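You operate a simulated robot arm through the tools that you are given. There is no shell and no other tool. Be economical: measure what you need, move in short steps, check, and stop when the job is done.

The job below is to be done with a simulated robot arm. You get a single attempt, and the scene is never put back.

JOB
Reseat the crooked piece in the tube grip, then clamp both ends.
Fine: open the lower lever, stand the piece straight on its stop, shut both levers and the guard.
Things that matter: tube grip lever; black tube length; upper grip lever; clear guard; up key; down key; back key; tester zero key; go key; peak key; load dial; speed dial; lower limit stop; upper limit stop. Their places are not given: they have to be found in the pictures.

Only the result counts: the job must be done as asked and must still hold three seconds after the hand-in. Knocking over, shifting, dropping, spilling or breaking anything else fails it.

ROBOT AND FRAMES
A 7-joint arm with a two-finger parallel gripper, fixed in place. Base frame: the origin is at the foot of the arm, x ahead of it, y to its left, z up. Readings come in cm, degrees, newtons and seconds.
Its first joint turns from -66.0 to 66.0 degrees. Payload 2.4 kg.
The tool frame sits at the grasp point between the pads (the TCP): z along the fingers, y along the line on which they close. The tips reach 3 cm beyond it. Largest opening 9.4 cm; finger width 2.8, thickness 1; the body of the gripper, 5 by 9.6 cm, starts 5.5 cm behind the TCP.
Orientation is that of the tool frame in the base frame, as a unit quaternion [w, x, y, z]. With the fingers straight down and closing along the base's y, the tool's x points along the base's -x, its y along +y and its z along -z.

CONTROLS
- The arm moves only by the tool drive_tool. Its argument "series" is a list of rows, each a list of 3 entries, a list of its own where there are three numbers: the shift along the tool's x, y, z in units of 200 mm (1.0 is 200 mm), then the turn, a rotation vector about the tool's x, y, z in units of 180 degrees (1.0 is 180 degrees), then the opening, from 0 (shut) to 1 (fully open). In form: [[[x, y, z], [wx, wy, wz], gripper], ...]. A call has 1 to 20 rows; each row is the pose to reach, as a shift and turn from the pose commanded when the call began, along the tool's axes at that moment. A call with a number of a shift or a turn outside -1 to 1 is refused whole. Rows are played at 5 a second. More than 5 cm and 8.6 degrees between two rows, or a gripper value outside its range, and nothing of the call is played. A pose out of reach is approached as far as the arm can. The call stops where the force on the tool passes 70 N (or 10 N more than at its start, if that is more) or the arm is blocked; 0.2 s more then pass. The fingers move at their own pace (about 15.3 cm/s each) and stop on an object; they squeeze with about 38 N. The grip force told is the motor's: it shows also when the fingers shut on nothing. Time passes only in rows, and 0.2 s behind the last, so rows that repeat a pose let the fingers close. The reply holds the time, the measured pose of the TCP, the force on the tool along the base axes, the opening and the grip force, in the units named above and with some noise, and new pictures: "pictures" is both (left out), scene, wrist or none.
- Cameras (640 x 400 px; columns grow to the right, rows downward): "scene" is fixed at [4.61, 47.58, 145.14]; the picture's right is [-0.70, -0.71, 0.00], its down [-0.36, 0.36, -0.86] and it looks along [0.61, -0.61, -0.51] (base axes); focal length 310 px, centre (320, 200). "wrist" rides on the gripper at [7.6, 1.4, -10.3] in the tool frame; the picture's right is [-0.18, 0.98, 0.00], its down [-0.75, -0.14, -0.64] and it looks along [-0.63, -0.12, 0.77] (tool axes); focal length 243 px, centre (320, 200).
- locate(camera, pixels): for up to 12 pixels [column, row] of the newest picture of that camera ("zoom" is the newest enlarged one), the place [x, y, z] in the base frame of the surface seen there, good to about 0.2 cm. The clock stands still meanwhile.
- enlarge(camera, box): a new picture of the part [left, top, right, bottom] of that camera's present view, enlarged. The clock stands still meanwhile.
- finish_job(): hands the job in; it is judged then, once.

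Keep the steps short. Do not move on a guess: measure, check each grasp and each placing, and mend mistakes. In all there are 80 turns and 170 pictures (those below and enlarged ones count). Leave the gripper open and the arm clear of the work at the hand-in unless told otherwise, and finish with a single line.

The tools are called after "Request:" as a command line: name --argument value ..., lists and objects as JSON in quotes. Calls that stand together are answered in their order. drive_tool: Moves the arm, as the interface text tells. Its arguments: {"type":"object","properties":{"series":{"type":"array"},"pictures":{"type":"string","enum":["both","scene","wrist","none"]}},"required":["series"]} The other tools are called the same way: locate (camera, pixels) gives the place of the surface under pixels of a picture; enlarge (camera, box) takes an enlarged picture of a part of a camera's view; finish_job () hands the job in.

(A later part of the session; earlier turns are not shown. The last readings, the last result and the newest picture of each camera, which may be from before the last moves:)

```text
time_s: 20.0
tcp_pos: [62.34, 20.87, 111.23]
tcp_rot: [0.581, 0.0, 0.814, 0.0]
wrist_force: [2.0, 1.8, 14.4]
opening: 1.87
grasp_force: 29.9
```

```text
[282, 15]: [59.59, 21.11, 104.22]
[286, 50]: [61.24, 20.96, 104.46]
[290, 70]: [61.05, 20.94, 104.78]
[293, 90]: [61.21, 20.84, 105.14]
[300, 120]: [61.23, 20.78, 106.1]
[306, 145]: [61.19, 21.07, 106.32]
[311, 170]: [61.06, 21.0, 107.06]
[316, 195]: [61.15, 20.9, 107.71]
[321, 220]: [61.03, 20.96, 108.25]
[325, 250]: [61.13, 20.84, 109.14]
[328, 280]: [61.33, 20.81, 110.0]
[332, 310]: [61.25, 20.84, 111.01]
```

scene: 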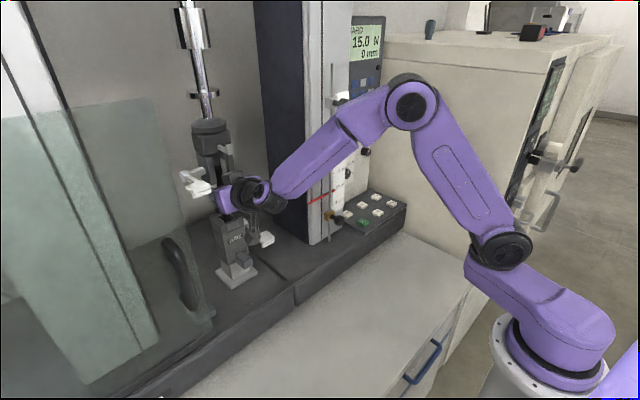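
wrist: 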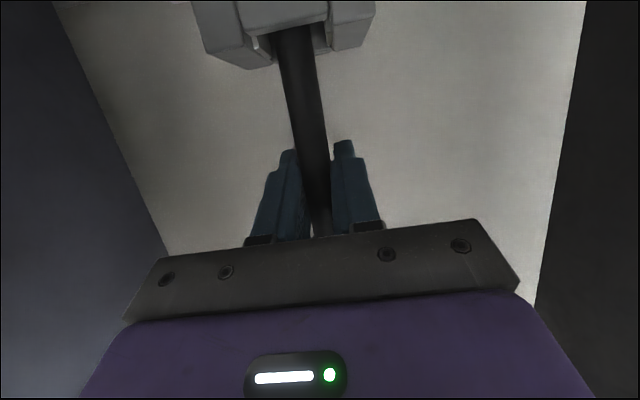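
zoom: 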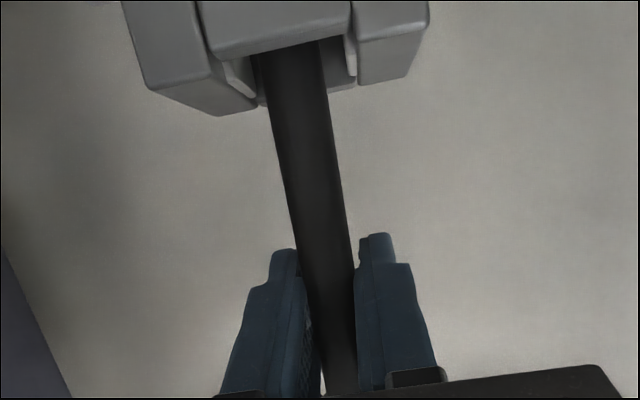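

It is vertical (front face x=61.03-61.33 throughout). I'll relieve 0.1 cm and open only slightly, so the fingers still surround the tube while I check that it stands.

Request:
drive_tool --series '[[[-0.0047, 0, -0.0016], [0, 0, 0], 0.08], [[-0.0047, 0, -0.0016], [0, 0, 0], 0.08], [[-0.0047, 0, -0.0016], [0, 0, 0], 0.2], [[-0.0047, 0, -0.0016], [0, 0, 0], 0.22], [[-0.0047, 0, -0.0016], [0, 0, 0], 0.24], [[-0.0047, 0, -0.0016], [0, 0, 0], 0.27], [[-0.0047, 0, -0.0016], [0, 0, 0], 0.3], [[-0.0047, 0, -0.0016], [0, 0, 0], 0.3], [[-0.0047, 0, -0.0016], [0, 0, 0], 0.3]]'

Request:
enlarge --camera "wrist" --box '[240, 0, 380, 240]'

Request:
locate --camera "zoom" --pixels '[[286, 50], [290, 70], [293, 90], [300, 120], [306, 145], [311, 170], [316, 195], [321, 220], [325, 250], [328, 280], [332, 310]]'

```text
time_s: 22.0
tcp_pos: [62.32, 20.76, 111.33]
tcp_rot: [0.581, 0.0, 0.814, 0.0]
wrist_force: [0.4, 0.2, 0.0]
opening: 2.82
grasp_force: 0.0
```

scene: 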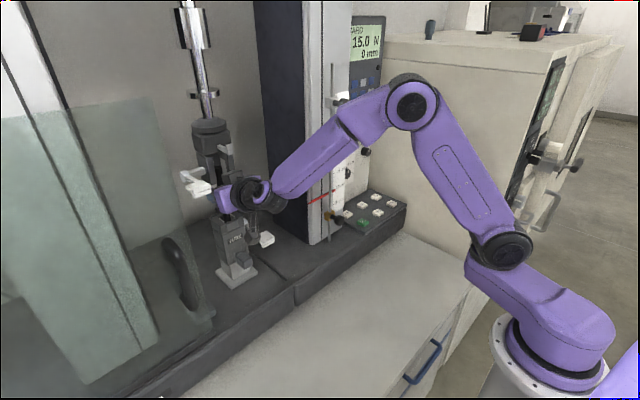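
wrist: 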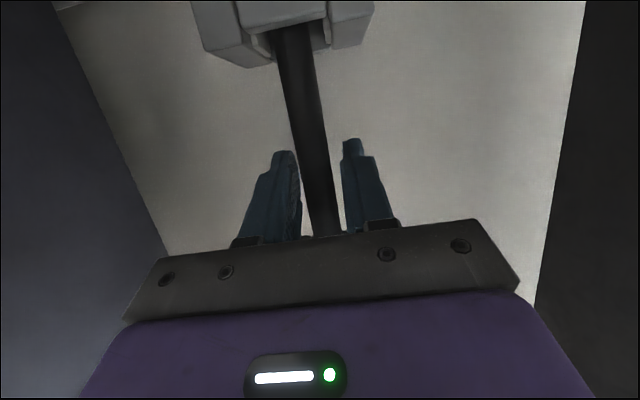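

```text
1.67 times, centred on (310, 120) of wrist
```

zoom: 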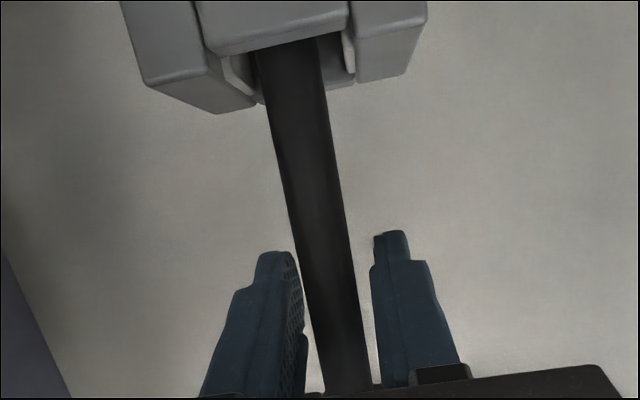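

```text
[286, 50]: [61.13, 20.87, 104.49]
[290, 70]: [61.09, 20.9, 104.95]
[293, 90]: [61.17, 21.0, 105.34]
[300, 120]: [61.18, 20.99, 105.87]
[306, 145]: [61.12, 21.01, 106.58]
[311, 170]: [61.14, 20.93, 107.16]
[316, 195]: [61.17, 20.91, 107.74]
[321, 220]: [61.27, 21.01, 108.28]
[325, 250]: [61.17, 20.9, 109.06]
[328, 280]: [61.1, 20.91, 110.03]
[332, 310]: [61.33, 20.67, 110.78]
```

The tube stands by itself, straight and free. I'll open a bit more and back straight out.

Request:
drive_tool --series '[[[0, 0.004, 0], [0, 0, 0], 0.4], [[0, 0.004, 0], [0, 0, 0], 0.5], [[0.016, 0.004, -0.047], [0, 0, 0], 0.5], [[0.033, 0.004, -0.095], [0, 0, 0], 0.5], [[0.065, 0.004, -0.189], [0, 0, 0], 0.5], [[0.114, 0.004, -0.331], [0, 0, 0], 0.5], [[0.163, 0.004, -0.473], [0, 0, 0], 0.5], [[0.228, 0.004, -0.662], [0, 0, 0], 0.5], [[0.293, 0.004, -0.851], [0, 0, 0], 0.5]]'

Request:
enlarge --camera "scene" --box '[180, 120, 300, 290]'

```text
time_s: 24.0
tcp_pos: [44.17, 20.72, 111.22]
tcp_rot: [0.581, 0.001, 0.814, 0.0]
wrist_force: [-0.2, -0.3, 1.1]
opening: 4.7
grasp_force: 0.0
```

scene: 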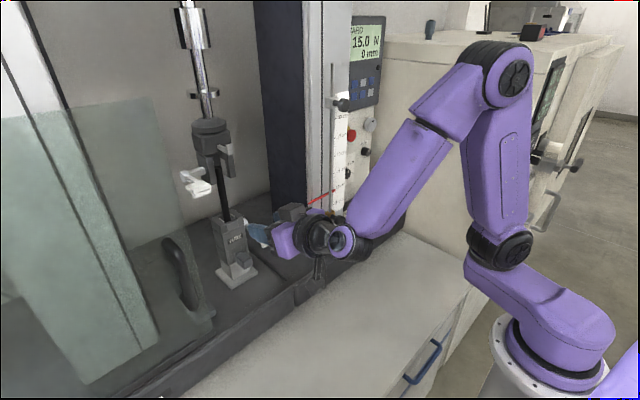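
wrist: 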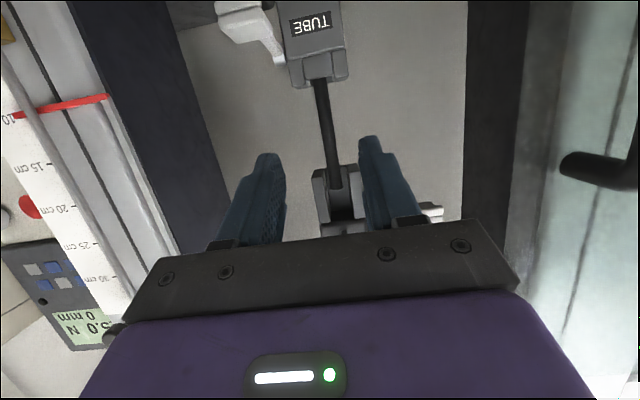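

```text
2.35 times, centred on (240, 205) of scene
```

zoom: 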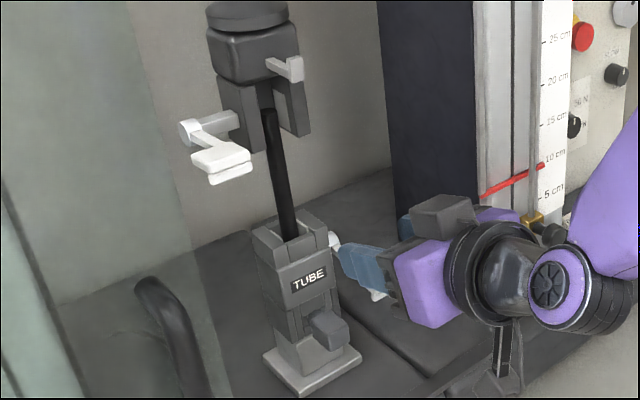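

The tube stands upright in both grips. Next I'll go back to the pointing-down pose in front of the lower lever.

Request:
drive_tool --series '[[[0.046, -0.025, 0.0], [0, 0.0438, 0], 0.5], [[0.092, -0.05, 0.005], [0, 0.0876, 0], 0.5], [[0.138, -0.075, 0.012], [0, 0.1315, 0], 0.5], [[0.184, -0.1, 0.02], [0, 0.1753, 0], 0.5], [[0.23, -0.125, 0.03], [0, 0.2191, 0], 0.5], [[0.276, -0.15, 0.045], [0, 0.2629, 0], 0.5], [[0.322, -0.175, 0.06], [0, 0.3068, 0], 0.5], [[0.368, -0.2, 0.072], [0, 0.3506, 0], 0.5], [[0.415, -0.2235, 0.085], [0, 0.3944, 0], 0.5], [[0.415, -0.2235, 0.085], [0, 0.3944, 0], 0.5]]'

Request:
enlarge --camera "scene" --box '[180, 170, 300, 290]'

```text
time_s: 26.2
tcp_pos: [43.32, 16.5, 102.94]
tcp_rot: [-0.002, 0.0, 1.0, 0.001]
wrist_force: [0.4, 0.4, -0.5]
opening: 4.7
grasp_force: 0.2
```

scene: 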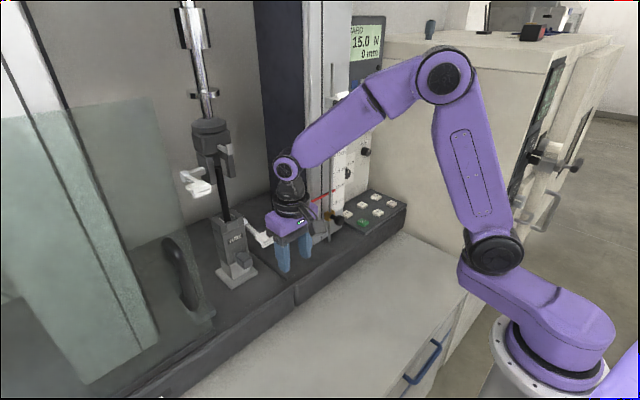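
wrist: 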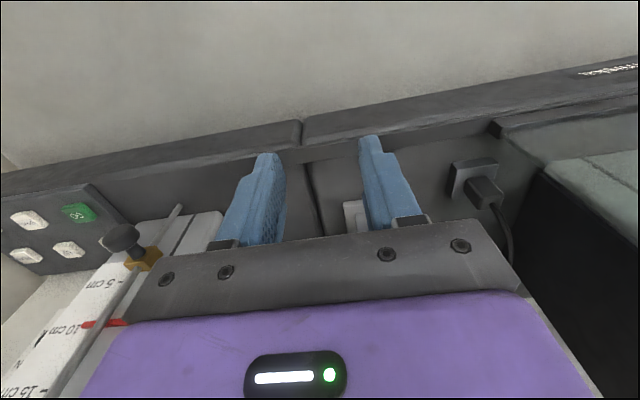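

```text
3.33 times, centred on (240, 230) of scene
```

zoom: 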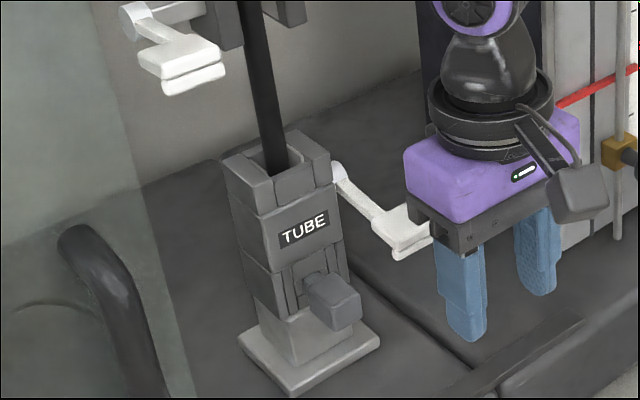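

Lever unchanged. Sliding in along +x so the fingers straddle the paddle, then closing.

Request:
drive_tool --series '[[[-0.12, -0.008, 0], [0, 0, 0], 0.5], [[-0.25, -0.008, 0], [0, 0, 0], 0.5], [[-0.38, -0.008, 0], [0, 0, 0], 0.5], [[-0.5, -0.008, 0.004], [0, 0, 0], 0.5], [[-0.5, -0.008, 0.004], [0, 0, 0], 0.5], [[-0.5, -0.008, 0.004], [0, 0, 0], 0.28], [[-0.5, -0.008, 0.004], [0, 0, 0], 0.28], [[-0.5, -0.008, 0.004], [0, 0, 0], 0.28]]'

```text
time_s: 28.0
tcp_pos: [53.36, 16.24, 102.91]
tcp_rot: [0.0, 0.0, 1.0, 0.0]
wrist_force: [1.9, 0.0, 1.0]
opening: 3.3
grasp_force: 37.8
```

scene: 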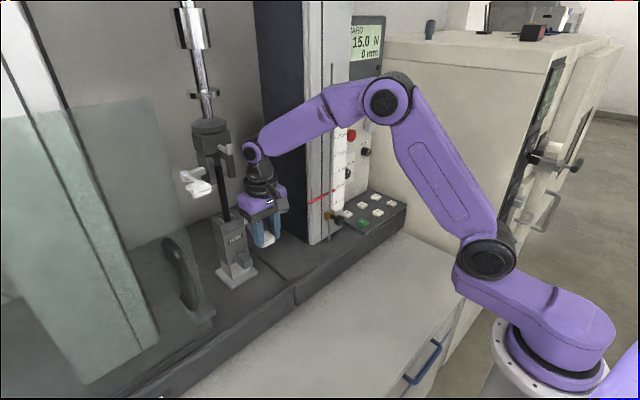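
wrist: 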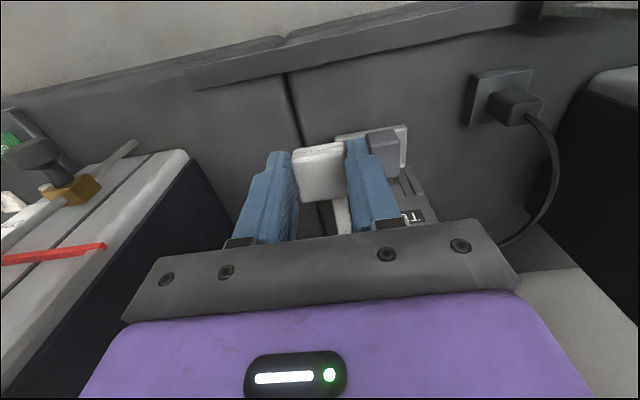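

It's gripped at 3.30 cm. Swinging the lever back down along the arc, first 32°.

Request:
drive_tool --series '[[[0.001, 0, 0.026], [0, -0.0222, 0], 0.28], [[0.001, 0, 0.053], [0, -0.0444, 0], 0.28], [[-0.002, 0, 0.08], [0, -0.0667, 0], 0.28], [[-0.005, 0, 0.106], [0, -0.0889, 0], 0.28], [[-0.011, 0, 0.132], [0, -0.1111, 0], 0.28], [[-0.0185, 0, 0.1575], [0, -0.1333, 0], 0.28], [[-0.028, 0, 0.182], [0, -0.1556, 0], 0.28], [[-0.039, 0, 0.2065], [0, -0.1778, 0], 0.28], [[-0.039, 0, 0.2065], [0, -0.1778, 0], 0.28]]'

Request:
enlarge --camera "scene" --box '[180, 120, 300, 290]'

```text
time_s: 30.0
tcp_pos: [54.05, 16.12, 98.92]
tcp_rot: [0.261, 0.001, 0.965, -0.004]
wrist_force: [-3.6, 3.0, -14.1]
opening: 3.28
grasp_force: 38.5
```

scene: 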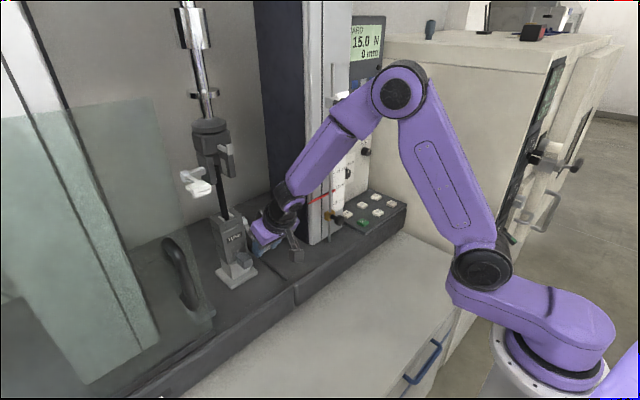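
wrist: 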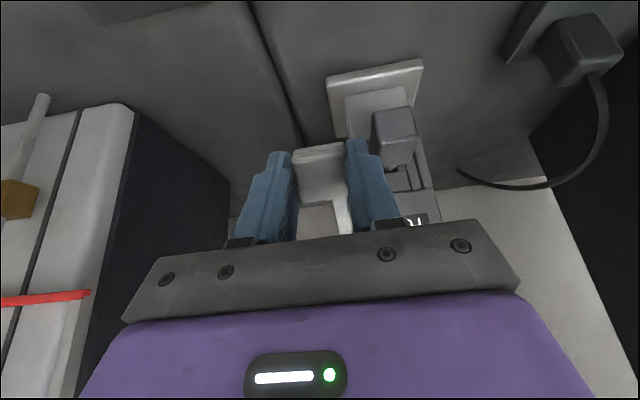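

```text
2.35 times, centred on (240, 205) of scene
```

zoom: 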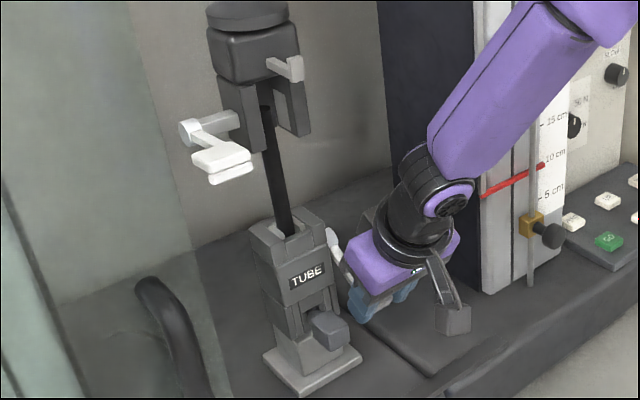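

The lever follows; the forces are modest. Completing the swing to the original shut position.

Request:
drive_tool --series '[[[0.004, 0, 0.034], [0, -0.024, 0], 0.28], [[0.009, 0, 0.069], [0, -0.048, 0], 0.28], [[0.0161, 0, 0.103], [0, -0.0722, 0], 0.28], [[0.0161, 0, 0.103], [0, -0.0722, 0], 0.28], [[0.0161, 0, 0.103], [0, -0.0722, 0], 0.28]]'

Request:
enlarge --camera "scene" --box '[180, 120, 300, 290]'

```text
time_s: 31.2
tcp_pos: [54.75, 16.23, 96.88]
tcp_rot: [0.384, 0.002, 0.923, -0.001]
wrist_force: [-9.2, -10.5, 5.0]
opening: 3.29
grasp_force: 38.1
out of reach, approached as far as the arm can: row 1
```

scene: 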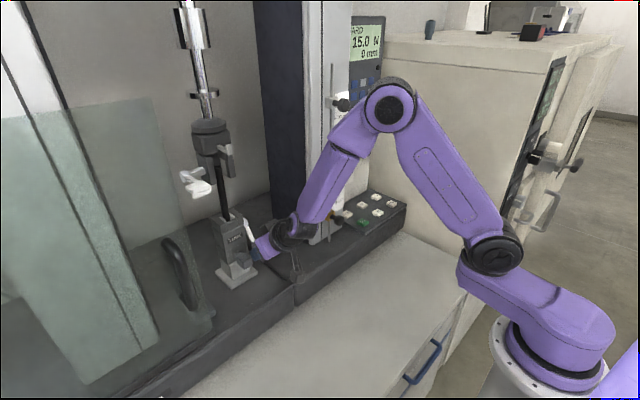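
wrist: 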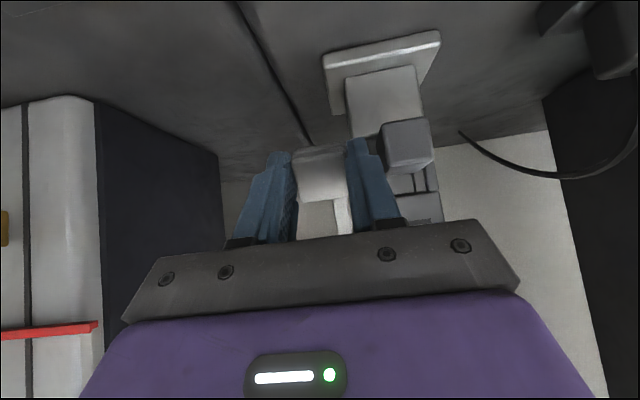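

```text
2.35 times, centred on (240, 205) of scene
```

zoom: 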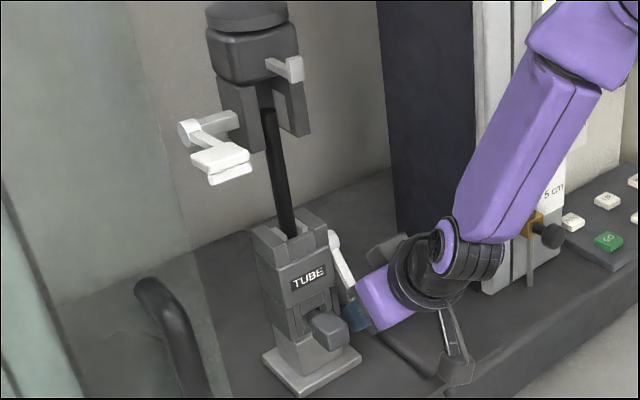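

It is back at the original angle. I'll press 8° further to see whether it goes on or is at its end.

Request:
drive_tool --series '[[[0, 0, 0.019], [0, -0.015, 0], 0.28], [[0, 0, 0.038], [0, -0.03, 0], 0.28], [[0.0007, 0, 0.0573], [0, -0.0444, 0], 0.28], [[0.0007, 0, 0.0573], [0, -0.0444, 0], 0.28]]' --pictures "wrist"

```text
time_s: 32.2
tcp_pos: [55.4, 16.13, 95.9]
tcp_rot: [0.445, 0.001, 0.895, -0.002]
wrist_force: [-26.6, -19.6, 10.3]
opening: 3.28
grasp_force: 37.3
```

wrist: 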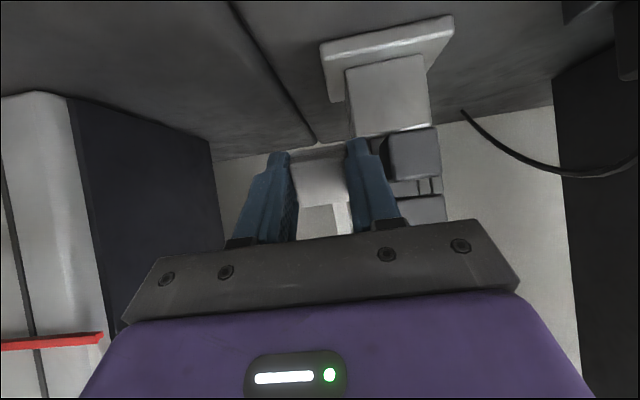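

Resistance of about 26 N against the closing direction: the lever is at or near its end. I'll release, back off along the tool axis, and look.

Request:
drive_tool --series '[[[0, 0, 0], [0, 0, 0], 0.42], [[0, -0.005, 0], [0, 0, 0], 0.45], [[0, -0.005, -0.05], [0, 0, 0], 0.46], [[0, -0.005, -0.15], [0, 0, 0], 0.46], [[0, -0.005, -0.3], [0, 0, 0], 0.46], [[0, -0.005, -0.45], [0, 0, 0], 0.46]]'

Request:
enlarge --camera "scene" --box '[180, 140, 300, 290]'

```text
time_s: 33.6
tcp_pos: [48.59, 16.07, 101.63]
tcp_rot: [0.446, 0.0, 0.895, -0.001]
wrist_force: [-0.3, 0.1, 0.3]
opening: 4.31
grasp_force: 0.0
```

scene: 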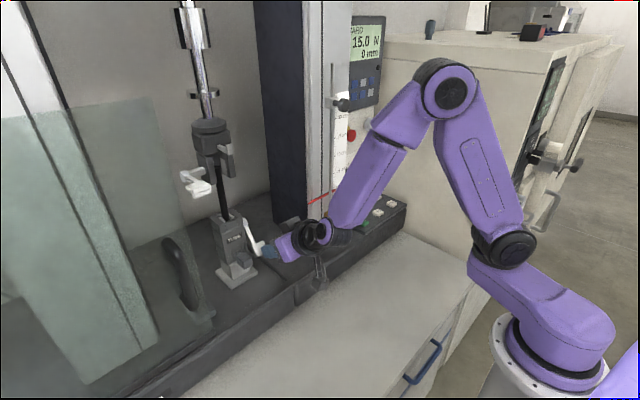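
wrist: 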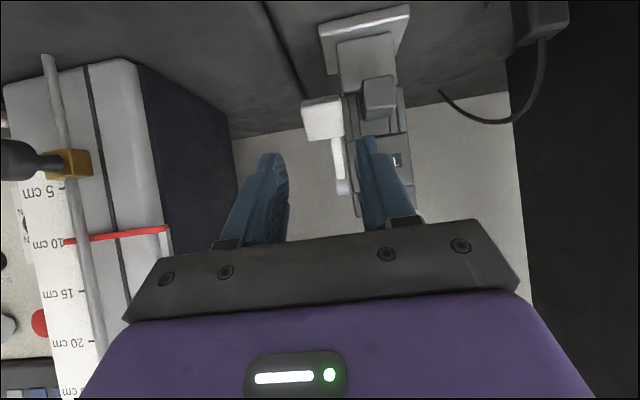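

```text
2.67 times, centred on (240, 215) of scene
```

zoom: 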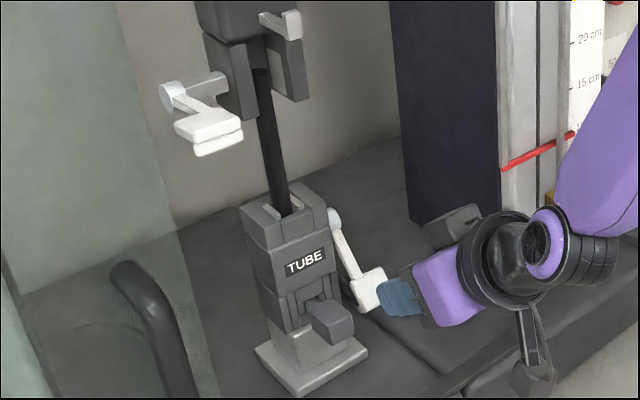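

Request:
locate --camera "wrist" --pixels '[[304, 106], [307, 137], [341, 134], [322, 120], [338, 170], [342, 190], [378, 95]]'

Request:
locate --camera "zoom" --pixels '[[265, 90], [270, 120], [275, 150], [280, 185], [285, 205], [367, 285], [350, 282], [378, 270], [333, 215], [262, 72], [345, 250]]'

Request:
enlarge --camera "scene" --box '[205, 195, 275, 285]'

```text
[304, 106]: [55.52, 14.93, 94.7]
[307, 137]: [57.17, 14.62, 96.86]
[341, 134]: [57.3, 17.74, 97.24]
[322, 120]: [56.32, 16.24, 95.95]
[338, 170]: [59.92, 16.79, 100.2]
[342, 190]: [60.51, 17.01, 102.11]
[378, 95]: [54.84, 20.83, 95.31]
```

```text
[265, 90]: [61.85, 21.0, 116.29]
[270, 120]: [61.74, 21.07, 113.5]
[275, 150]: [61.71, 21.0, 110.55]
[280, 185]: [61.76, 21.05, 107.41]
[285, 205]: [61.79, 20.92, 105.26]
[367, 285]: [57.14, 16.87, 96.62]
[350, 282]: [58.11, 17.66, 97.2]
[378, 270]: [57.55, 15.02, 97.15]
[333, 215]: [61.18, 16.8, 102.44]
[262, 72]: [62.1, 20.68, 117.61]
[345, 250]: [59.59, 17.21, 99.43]
```

```text
4.44 times, centred on (240, 240) of scene
```

zoom: 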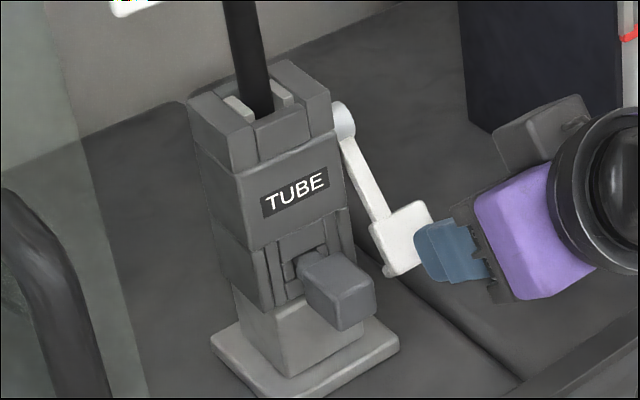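

The tube is straight to within measuring error, and the lever sits about 2-3° past where it began. To be sure it's shut, I'll push the paddle firmly with closed fingers, approaching first.

Request:
drive_tool --series '[[[0, 0.008, 0], [0, 0, 0], 0.2], [[0, 0.008, 0], [0, 0, 0], 0], [[0, 0.008, 0.1], [0, 0, 0], 0], [[0, 0.008, 0.2], [0, 0, 0], 0], [[0, 0.008, 0.29], [0, 0, 0], 0], [[0, 0.008, 0.33], [0, 0, 0], 0], [[0, 0.008, 0.35], [0, 0, 0], 0], [[0, 0.008, 0.365], [0, 0, 0], 0], [[0, 0.008, 0.38], [0, 0, 0], 0]]'

```text
time_s: 35.6
tcp_pos: [54.23, 16.14, 97.12]
tcp_rot: [0.448, 0.002, 0.894, -0.001]
wrist_force: [-41.7, -13.1, 29.8]
opening: 0.01
grasp_force: 33.2
stopped in row 9: the force on the tool passed its limit (the readings are from after the stop); the commanded pose is now the measured one
```

scene: 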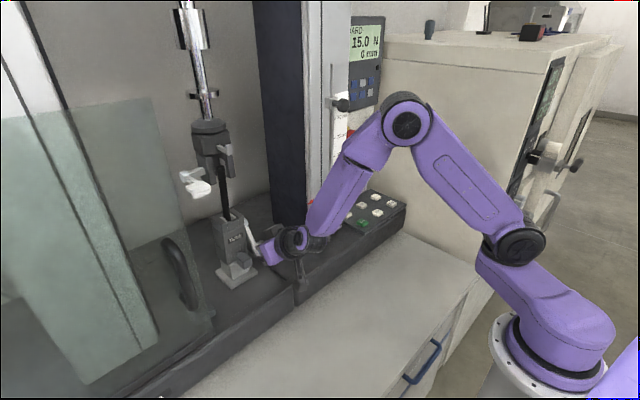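
wrist: 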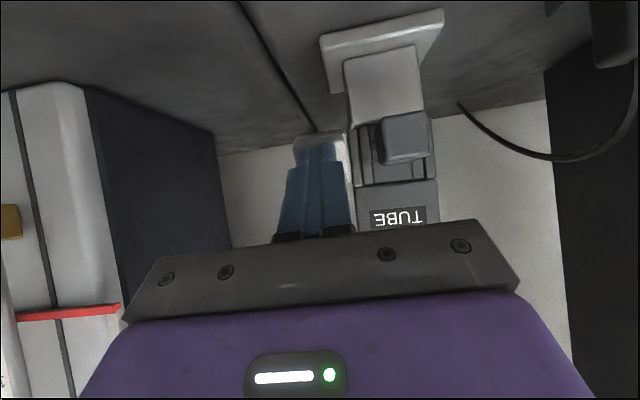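

It's a firm stop at over 50 N: the lower lever is shut. I'll back away, rise, and turn the tool pointing down, clear of the guard edge (about y=33 at x≈48).

Request:
drive_tool --series '[[[0, 0, -0.1], [0, 0, 0], 0], [[0, 0, -0.2], [0, 0, 0], 0], [[0, 0, -0.35], [0, 0, 0], 0], [[-0.05, 0.02, -0.43], [0, 0.042, 0], 0], [[-0.1, 0.05, -0.51], [0, 0.084, 0], 0], [[-0.15, 0.08, -0.59], [0, 0.126, 0], 0], [[-0.2, 0.11, -0.67], [0, 0.168, 0], 0], [[-0.26, 0.14, -0.75], [0, 0.21, 0], 0], [[-0.31, 0.17, -0.83], [0, 0.252, 0], 0], [[-0.37, 0.19, -0.915], [0, 0.294, 0], 0]]'

Request:
enlarge --camera "scene" --box '[180, 120, 300, 290]'

```text
time_s: 37.9
tcp_pos: [44.22, 20.29, 114.05]
tcp_rot: [0.0, 0.002, 1.0, 0.0]
wrist_force: [0.3, -0.2, -0.3]
opening: 0.0
grasp_force: 32.6
```

scene: 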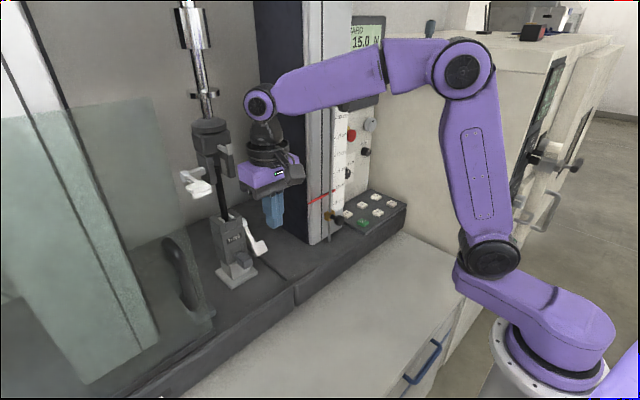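
wrist: 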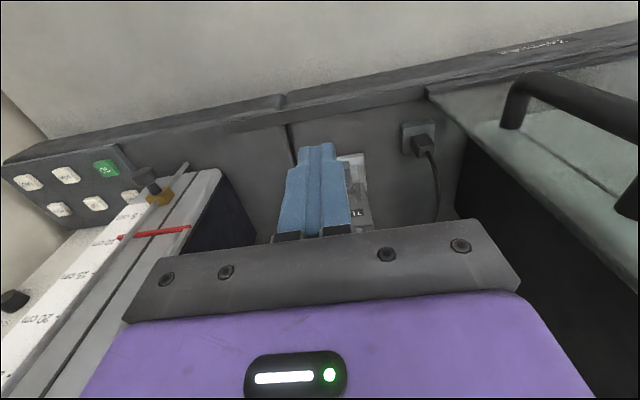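

```text
2.35 times, centred on (240, 205) of scene
```

zoom: 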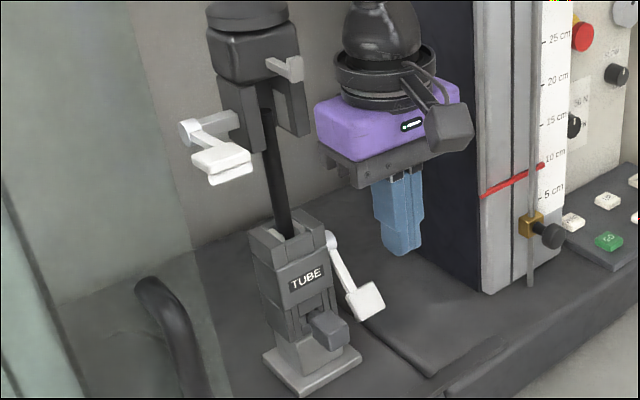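

The lever is down and the tube is upright. Rising and moving above the upper paddle (target [53.8, 27.5, 127]).

Request:
drive_tool --series '[[[0, 0.06, -0.2], [0, 0, 0], 0], [[0, 0.12, -0.4], [0, 0, 0], 0], [[0, 0.18, -0.6], [0, 0, 0], 0], [[-0.1, 0.25, -0.65], [0, 0, 0], 0], [[-0.22, 0.31, -0.65], [0, 0, 0], 0], [[-0.35, 0.36, -0.65], [0, 0, 0], 0], [[-0.48, 0.36, -0.65], [0, 0, 0], 0], [[-0.48, 0.36, -0.65], [0, 0, 0], 0]]'

Request:
enlarge --camera "scene" --box '[130, 40, 290, 200]'

```text
time_s: 39.6
tcp_pos: [51.68, 25.24, 126.57]
tcp_rot: [0.0, 0.003, 1.0, -0.002]
wrist_force: [-0.1, 0.5, 0.2]
opening: 0.02
grasp_force: 33.4
out of reach, approached as far as the arm can: row 6, 7, 8
```

scene: 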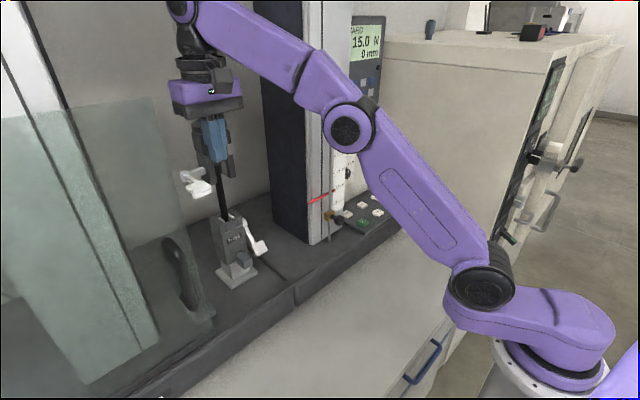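
wrist: 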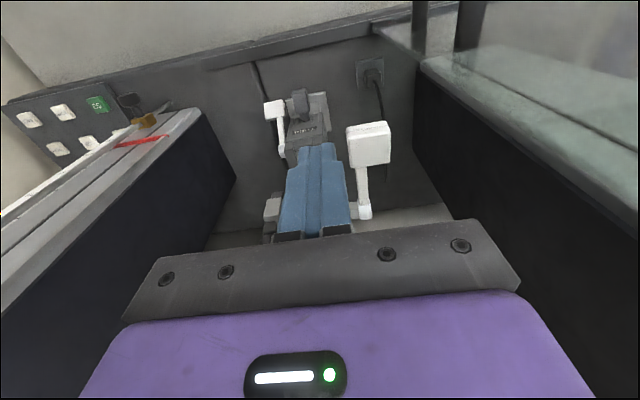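

```text
2.50 times, centred on (210, 120) of scene
```

zoom: 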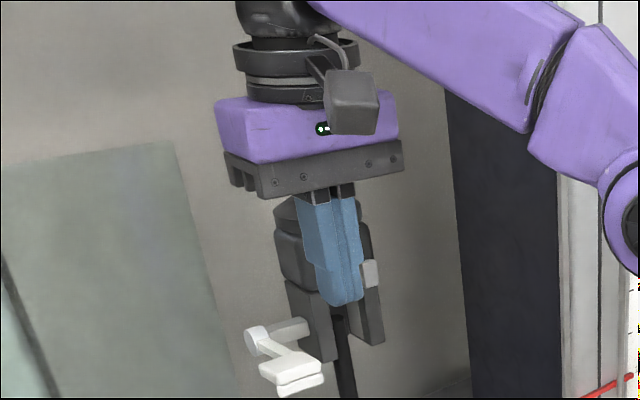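

Reach is short with the tool vertical at that height, so I'll pitch it forward to 50°. First, a measurement of the paddle in the wrist view at (350-390, 122-165).

Request:
locate --camera "wrist" --pixels '[[350, 132], [388, 126], [352, 162], [388, 158], [370, 145], [363, 185], [364, 210], [300, 95], [272, 208]]'

Request:
drive_tool --series '[[[-0.007, 0.023, 0.0], [0, -0.0444, 0], 0], [[-0.014, 0.046, 0.03], [0, -0.0889, 0], 0], [[-0.021, 0.07, 0.06], [0, -0.1333, 0], 0], [[-0.028, 0.092, 0.1], [0, -0.1778, 0], 0], [[-0.035, 0.113, 0.14], [0, -0.2222, 0], 0], [[-0.035, 0.113, 0.14], [0, -0.2222, 0], 0]]'

Request:
enlarge --camera "scene" --box '[130, 40, 290, 200]'

```text
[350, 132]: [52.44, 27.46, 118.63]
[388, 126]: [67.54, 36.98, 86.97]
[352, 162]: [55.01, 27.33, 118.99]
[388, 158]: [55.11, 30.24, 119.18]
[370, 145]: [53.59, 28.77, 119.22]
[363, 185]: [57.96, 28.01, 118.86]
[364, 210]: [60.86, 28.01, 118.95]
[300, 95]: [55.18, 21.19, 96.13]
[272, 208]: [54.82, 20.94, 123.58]
```

```text
time_s: 41.0
tcp_pos: [52.38, 27.17, 123.54]
tcp_rot: [0.343, 0.002, 0.939, -0.001]
wrist_force: [-0.1, -0.4, -1.0]
opening: 0.0
grasp_force: 33.0
```

scene: 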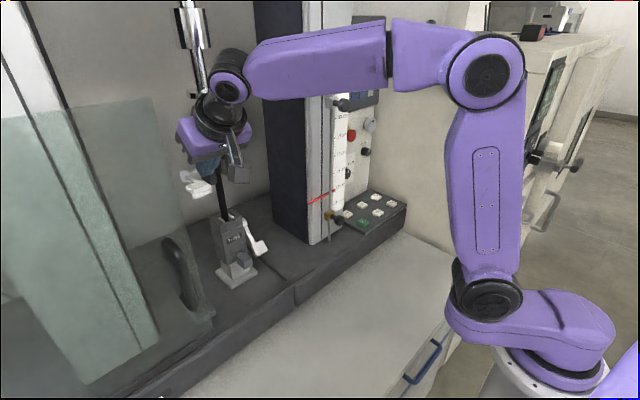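
wrist: 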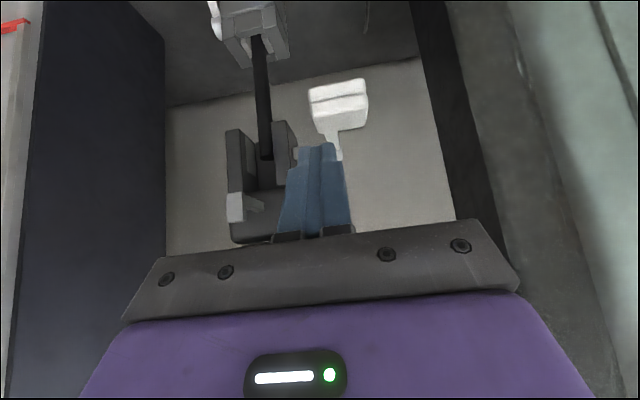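

```text
2.50 times, centred on (210, 120) of scene
```

zoom: 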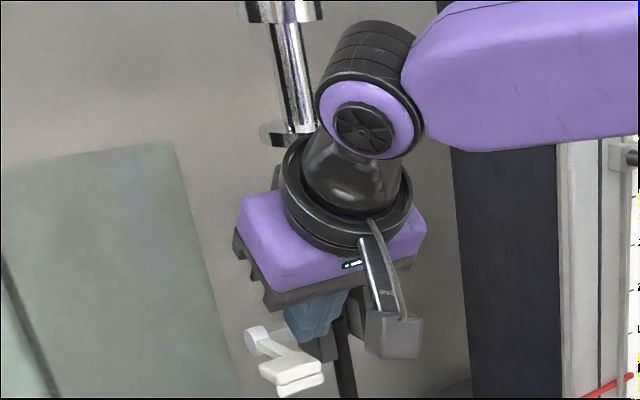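

The paddle spans y 27.3-30.3 with its top at z≈119. I'll shift to y≈27.75, put the closed fingertips on it and press down about 40° along the arc.

Request:
drive_tool --series '[[[-0.0366, 0.03, 0.0334], [0, 0, 0], 0], [[-0.018, 0.03, 0.057], [0, 0, 0], 0], [[0.0008, 0.03, 0.0803], [0, 0, 0], 0], [[0.023, 0.03, 0.111], [0, 0, 0], 0], [[0.046, 0.03, 0.142], [0, 0, 0], 0], [[0.069, 0.03, 0.1732], [0, 0, 0], 0], [[0.099, 0.03, 0.212], [0, 0, 0], 0], [[0.129, 0.03, 0.251], [0, 0, 0], 0], [[0.159, 0.03, 0.2897], [0, 0, 0], 0], [[0.159, 0.03, 0.2897], [0, 0, 0], 0]]'

Request:
enlarge --camera "scene" --box '[150, 90, 290, 220]'

```text
time_s: 43.2
tcp_pos: [53.72, 27.87, 117.21]
tcp_rot: [0.343, 0.002, 0.939, -0.001]
wrist_force: [0.4, 0.4, 0.6]
opening: 0.0
grasp_force: 32.8
```

scene: 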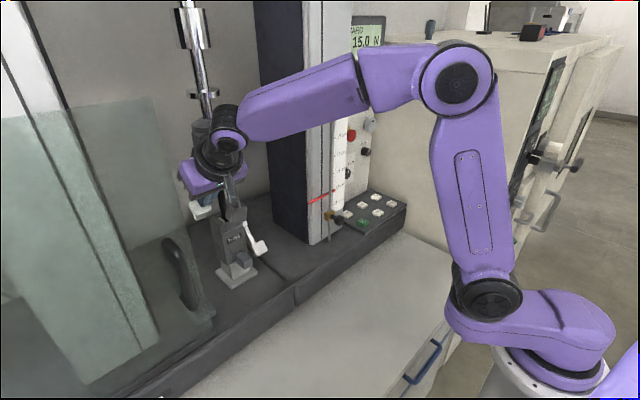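
wrist: 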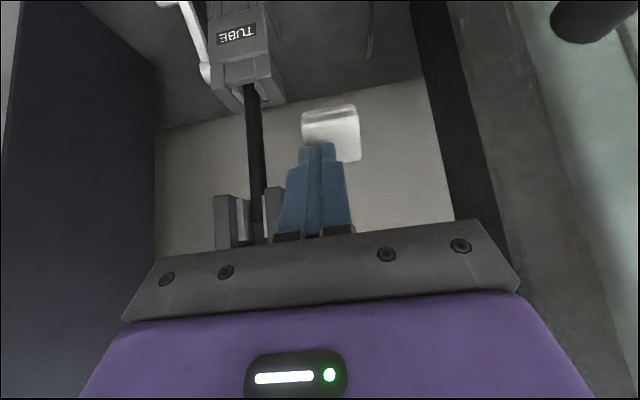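

```text
3.08 times, centred on (220, 155) of scene
```

zoom: 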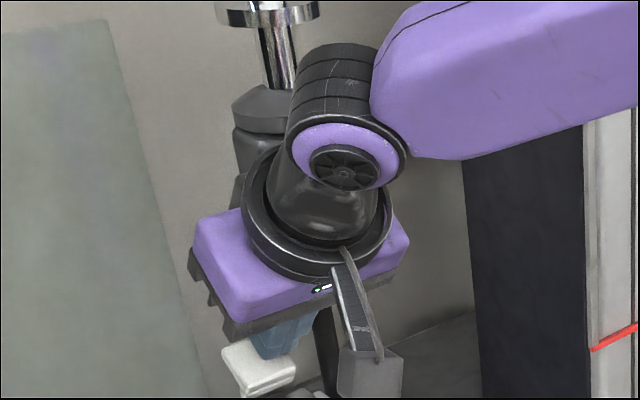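

The lever goes down freely. Pressing on to the end of its travel, with the force limit as a guard.

Request:
drive_tool --series '[[[0.01, 0, 0.031], [0, -0.0278, 0], 0], [[0.02, 0, 0.062], [0, -0.0556, 0], 0], [[0.0316, 0, 0.0937], [0, -0.0833, 0], 0], [[0.028, 0, 0.106], [0, -0.0833, 0], 0], [[0.024, 0, 0.118], [0, -0.0833, 0], 0], [[0.021, 0, 0.13], [0, -0.0833, 0], 0], [[0.0185, 0, 0.1418], [0, -0.0833, 0], 0], [[0.015, 0, 0.154], [0, -0.0833, 0], 0], [[0.012, 0, 0.166], [0, -0.0833, 0], 0]]'

Request:
enlarge --camera "scene" --box '[150, 90, 290, 220]'

```text
time_s: 44.9
tcp_pos: [54.71, 27.9, 115.02]
tcp_rot: [0.464, 0.003, 0.886, -0.002]
wrist_force: [-45.6, -14.6, 22.3]
opening: 0.0
grasp_force: 32.4
stopped in row 8: the force on the tool passed its limit (the readings are from after the stop); the commanded pose is now the measured one
```

scene: 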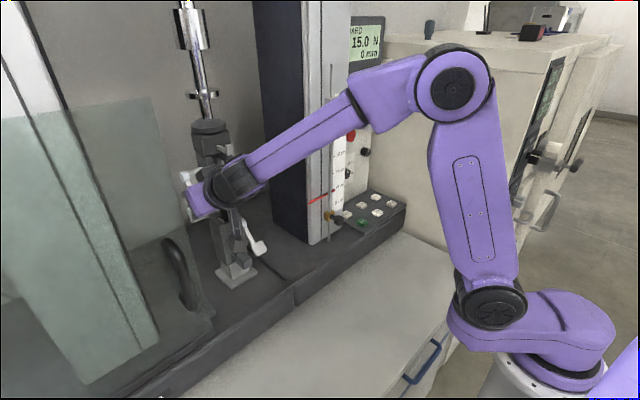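
wrist: 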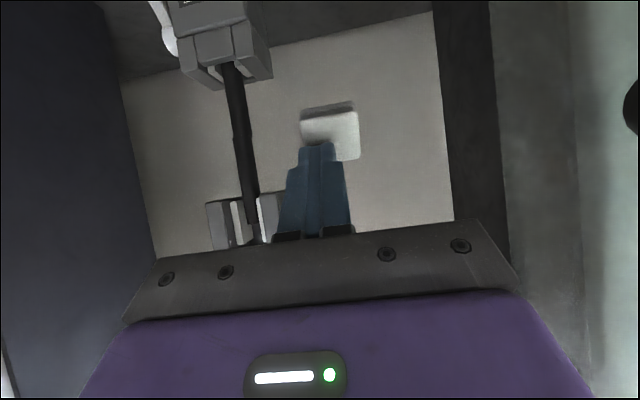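

```text
3.08 times, centred on (220, 155) of scene
```

zoom: 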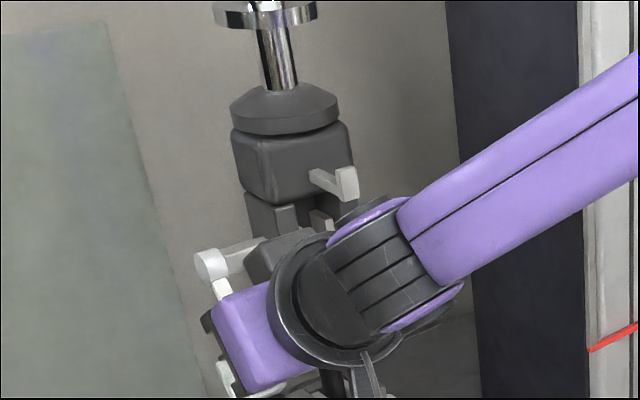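

A firm stop at about 52 N: the upper lever is shut. I'll back away toward the robot and to the right, then look.

Request:
drive_tool --series '[[[0, -0.01, -0.05], [0, 0, 0], 0], [[0, -0.03, -0.15], [0, 0, 0], 0], [[0, -0.1, -0.28], [0, 0, 0], 0], [[0, -0.2, -0.42], [0, 0, 0], 0], [[0, -0.35, -0.55], [0, 0, 0], 0], [[0.03, -0.5, -0.65], [0, 0, 0], 0], [[0.06, -0.62, -0.75], [0, 0, 0], 0]]'

Request:
enlarge --camera "scene" --box '[170, 100, 280, 290]'

Request:
locate --camera "zoom" --pixels '[[305, 150], [308, 170], [310, 190], [314, 220], [268, 185], [258, 208], [252, 160], [380, 300], [364, 255]]'

```text
time_s: 46.5
tcp_pos: [42.0, 15.59, 122.36]
tcp_rot: [0.463, 0.001, 0.886, -0.001]
wrist_force: [0.4, -0.2, -0.3]
opening: 0.0
grasp_force: 32.8
```

scene: 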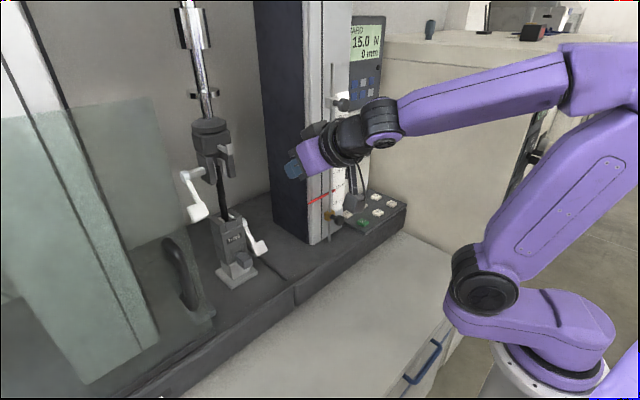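
wrist: 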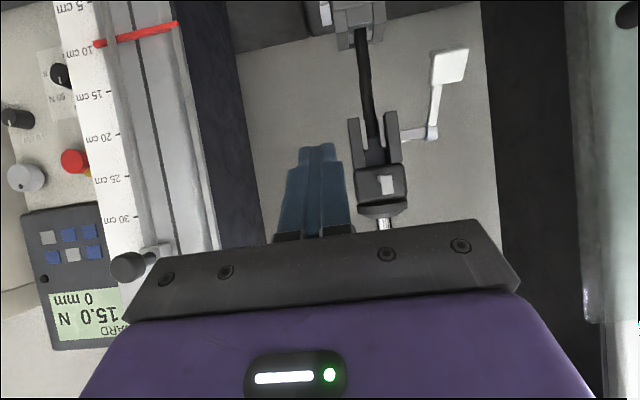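

```text
2.11 times, centred on (225, 195) of scene
```

zoom: 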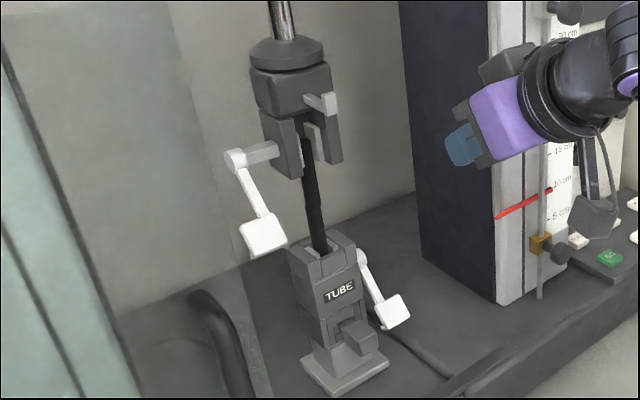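

```text
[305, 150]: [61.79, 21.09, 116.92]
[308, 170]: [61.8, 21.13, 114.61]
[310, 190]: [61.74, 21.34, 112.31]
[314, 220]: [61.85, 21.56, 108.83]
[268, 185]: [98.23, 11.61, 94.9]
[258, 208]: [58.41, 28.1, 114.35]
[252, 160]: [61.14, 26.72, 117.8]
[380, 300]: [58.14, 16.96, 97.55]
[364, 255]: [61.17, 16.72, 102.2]
```

Both levers are down. I'll check the tube closely from the wrist view.

Request:
enlarge --camera "wrist" --box '[310, 0, 480, 210]'

Request:
enlarge --camera "scene" --box '[190, 120, 260, 250]'

Request:
locate --camera "zoom" --pixels '[[292, 110], [297, 140], [301, 170], [305, 200], [309, 230], [313, 260], [317, 290], [320, 310]]'

```text
1.90 times, centred on (395, 105) of wrist
```

zoom: 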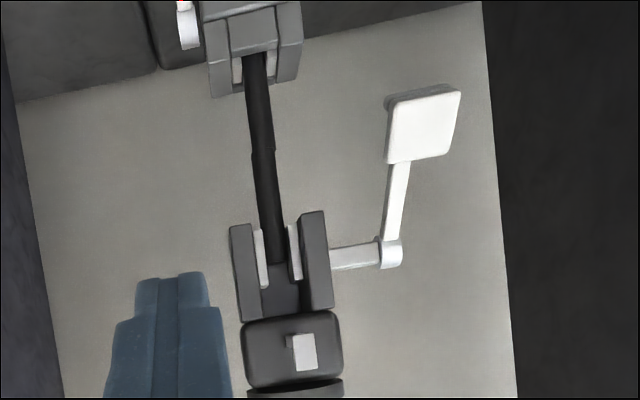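

```text
3.08 times, centred on (225, 185) of scene
```

zoom: 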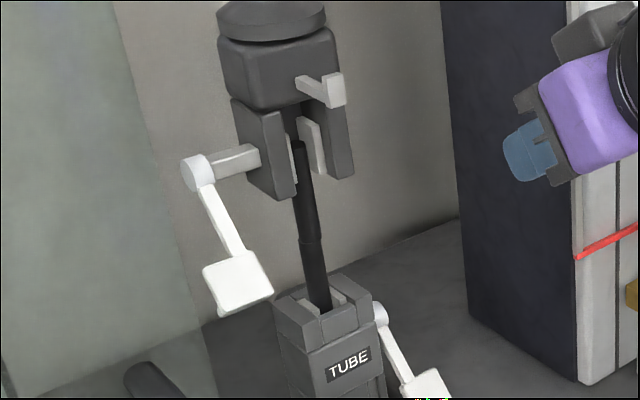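

```text
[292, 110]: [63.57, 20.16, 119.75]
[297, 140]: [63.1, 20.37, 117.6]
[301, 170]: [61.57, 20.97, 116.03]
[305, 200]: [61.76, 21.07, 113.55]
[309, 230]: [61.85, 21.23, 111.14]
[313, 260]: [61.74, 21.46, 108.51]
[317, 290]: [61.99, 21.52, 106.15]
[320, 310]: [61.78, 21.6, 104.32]
```

The tube shows a slight bend at mid-length. I'll look closely at both jaws.

Request:
enlarge --camera "scene" --box '[205, 190, 255, 230]'

Request:
enlarge --camera "scene" --box '[200, 140, 250, 210]'

Request:
enlarge --camera "wrist" --box '[340, 0, 420, 160]'

Request:
locate --camera "zoom" --pixels '[[245, 75], [275, 75], [260, 90], [263, 120], [267, 150], [271, 180], [275, 210], [280, 240], [285, 270], [290, 300], [293, 320], [255, 150]]'

```text
10.00 times, centred on (230, 210) of scene
```

zoom: 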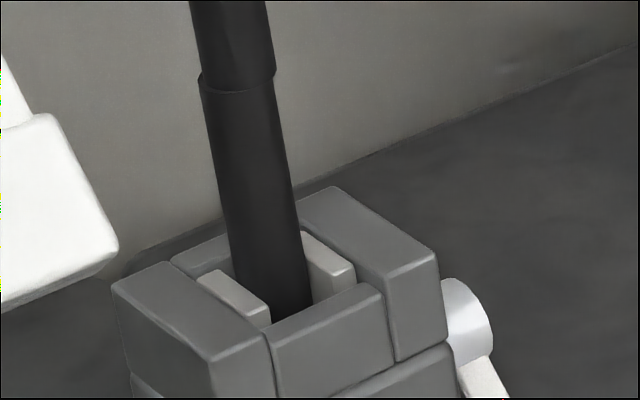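

```text
5.71 times, centred on (225, 175) of scene
```

zoom: 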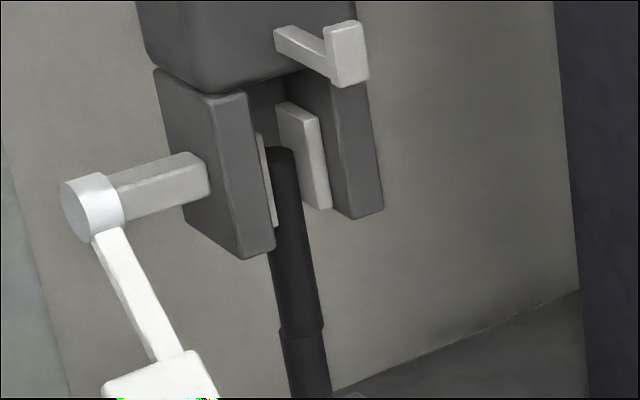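

```text
2.50 times, centred on (380, 80) of wrist
```

zoom: 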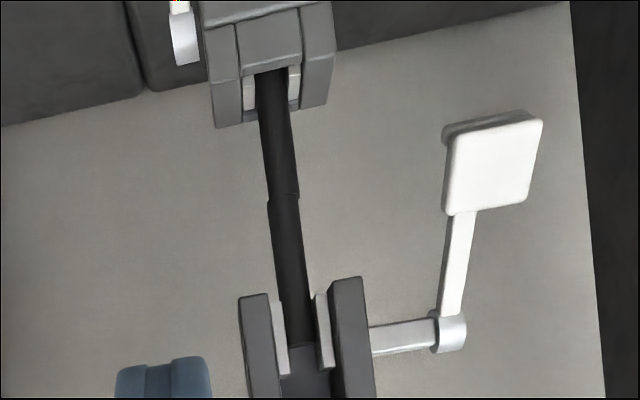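

```text
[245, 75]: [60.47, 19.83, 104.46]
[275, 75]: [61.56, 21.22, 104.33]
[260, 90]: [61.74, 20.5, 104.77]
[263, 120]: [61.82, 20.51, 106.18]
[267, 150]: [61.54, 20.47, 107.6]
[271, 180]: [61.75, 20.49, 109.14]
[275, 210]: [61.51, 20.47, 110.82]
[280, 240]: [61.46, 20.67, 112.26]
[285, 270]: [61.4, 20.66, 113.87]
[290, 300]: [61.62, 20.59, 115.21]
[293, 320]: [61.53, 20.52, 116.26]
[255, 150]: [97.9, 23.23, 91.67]
```

I'll measure the centrelines of the lower and upper halves precisely.

Request:
enlarge --camera "scene" --box '[205, 190, 255, 230]'

Request:
locate --camera "zoom" --pixels '[[240, 100], [245, 130], [251, 160], [257, 190], [262, 220], [268, 250], [273, 280], [232, 30], [237, 60], [230, 10]]'

Request:
enlarge --camera "scene" --box '[200, 145, 250, 205]'

Request:
locate --camera "zoom" --pixels '[[280, 150], [288, 200], [292, 230], [296, 260], [300, 290], [303, 320], [307, 370], [280, 125], [266, 160], [310, 150]]'

```text
10.00 times, centred on (230, 210) of scene
```

zoom: 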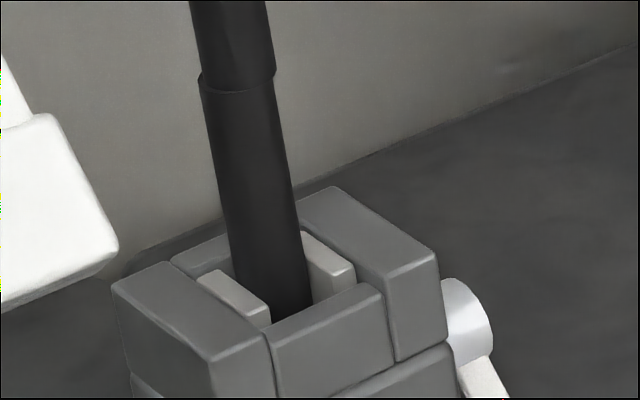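

```text
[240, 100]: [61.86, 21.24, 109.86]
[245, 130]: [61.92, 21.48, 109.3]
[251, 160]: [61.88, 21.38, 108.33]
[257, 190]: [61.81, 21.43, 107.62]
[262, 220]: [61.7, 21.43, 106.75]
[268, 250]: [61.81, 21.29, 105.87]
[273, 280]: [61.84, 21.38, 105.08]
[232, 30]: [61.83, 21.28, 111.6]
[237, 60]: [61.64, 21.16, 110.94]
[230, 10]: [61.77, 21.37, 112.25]
```

```text
6.67 times, centred on (225, 175) of scene
```

zoom: 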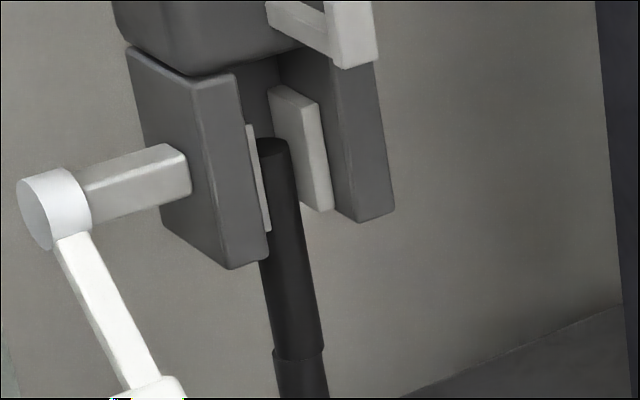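

```text
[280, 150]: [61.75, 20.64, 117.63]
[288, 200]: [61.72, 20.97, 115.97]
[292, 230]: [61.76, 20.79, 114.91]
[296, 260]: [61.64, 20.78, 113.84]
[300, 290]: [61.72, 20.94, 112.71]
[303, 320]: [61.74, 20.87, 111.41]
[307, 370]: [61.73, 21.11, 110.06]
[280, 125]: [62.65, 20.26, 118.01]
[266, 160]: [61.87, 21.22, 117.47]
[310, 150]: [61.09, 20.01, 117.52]
```

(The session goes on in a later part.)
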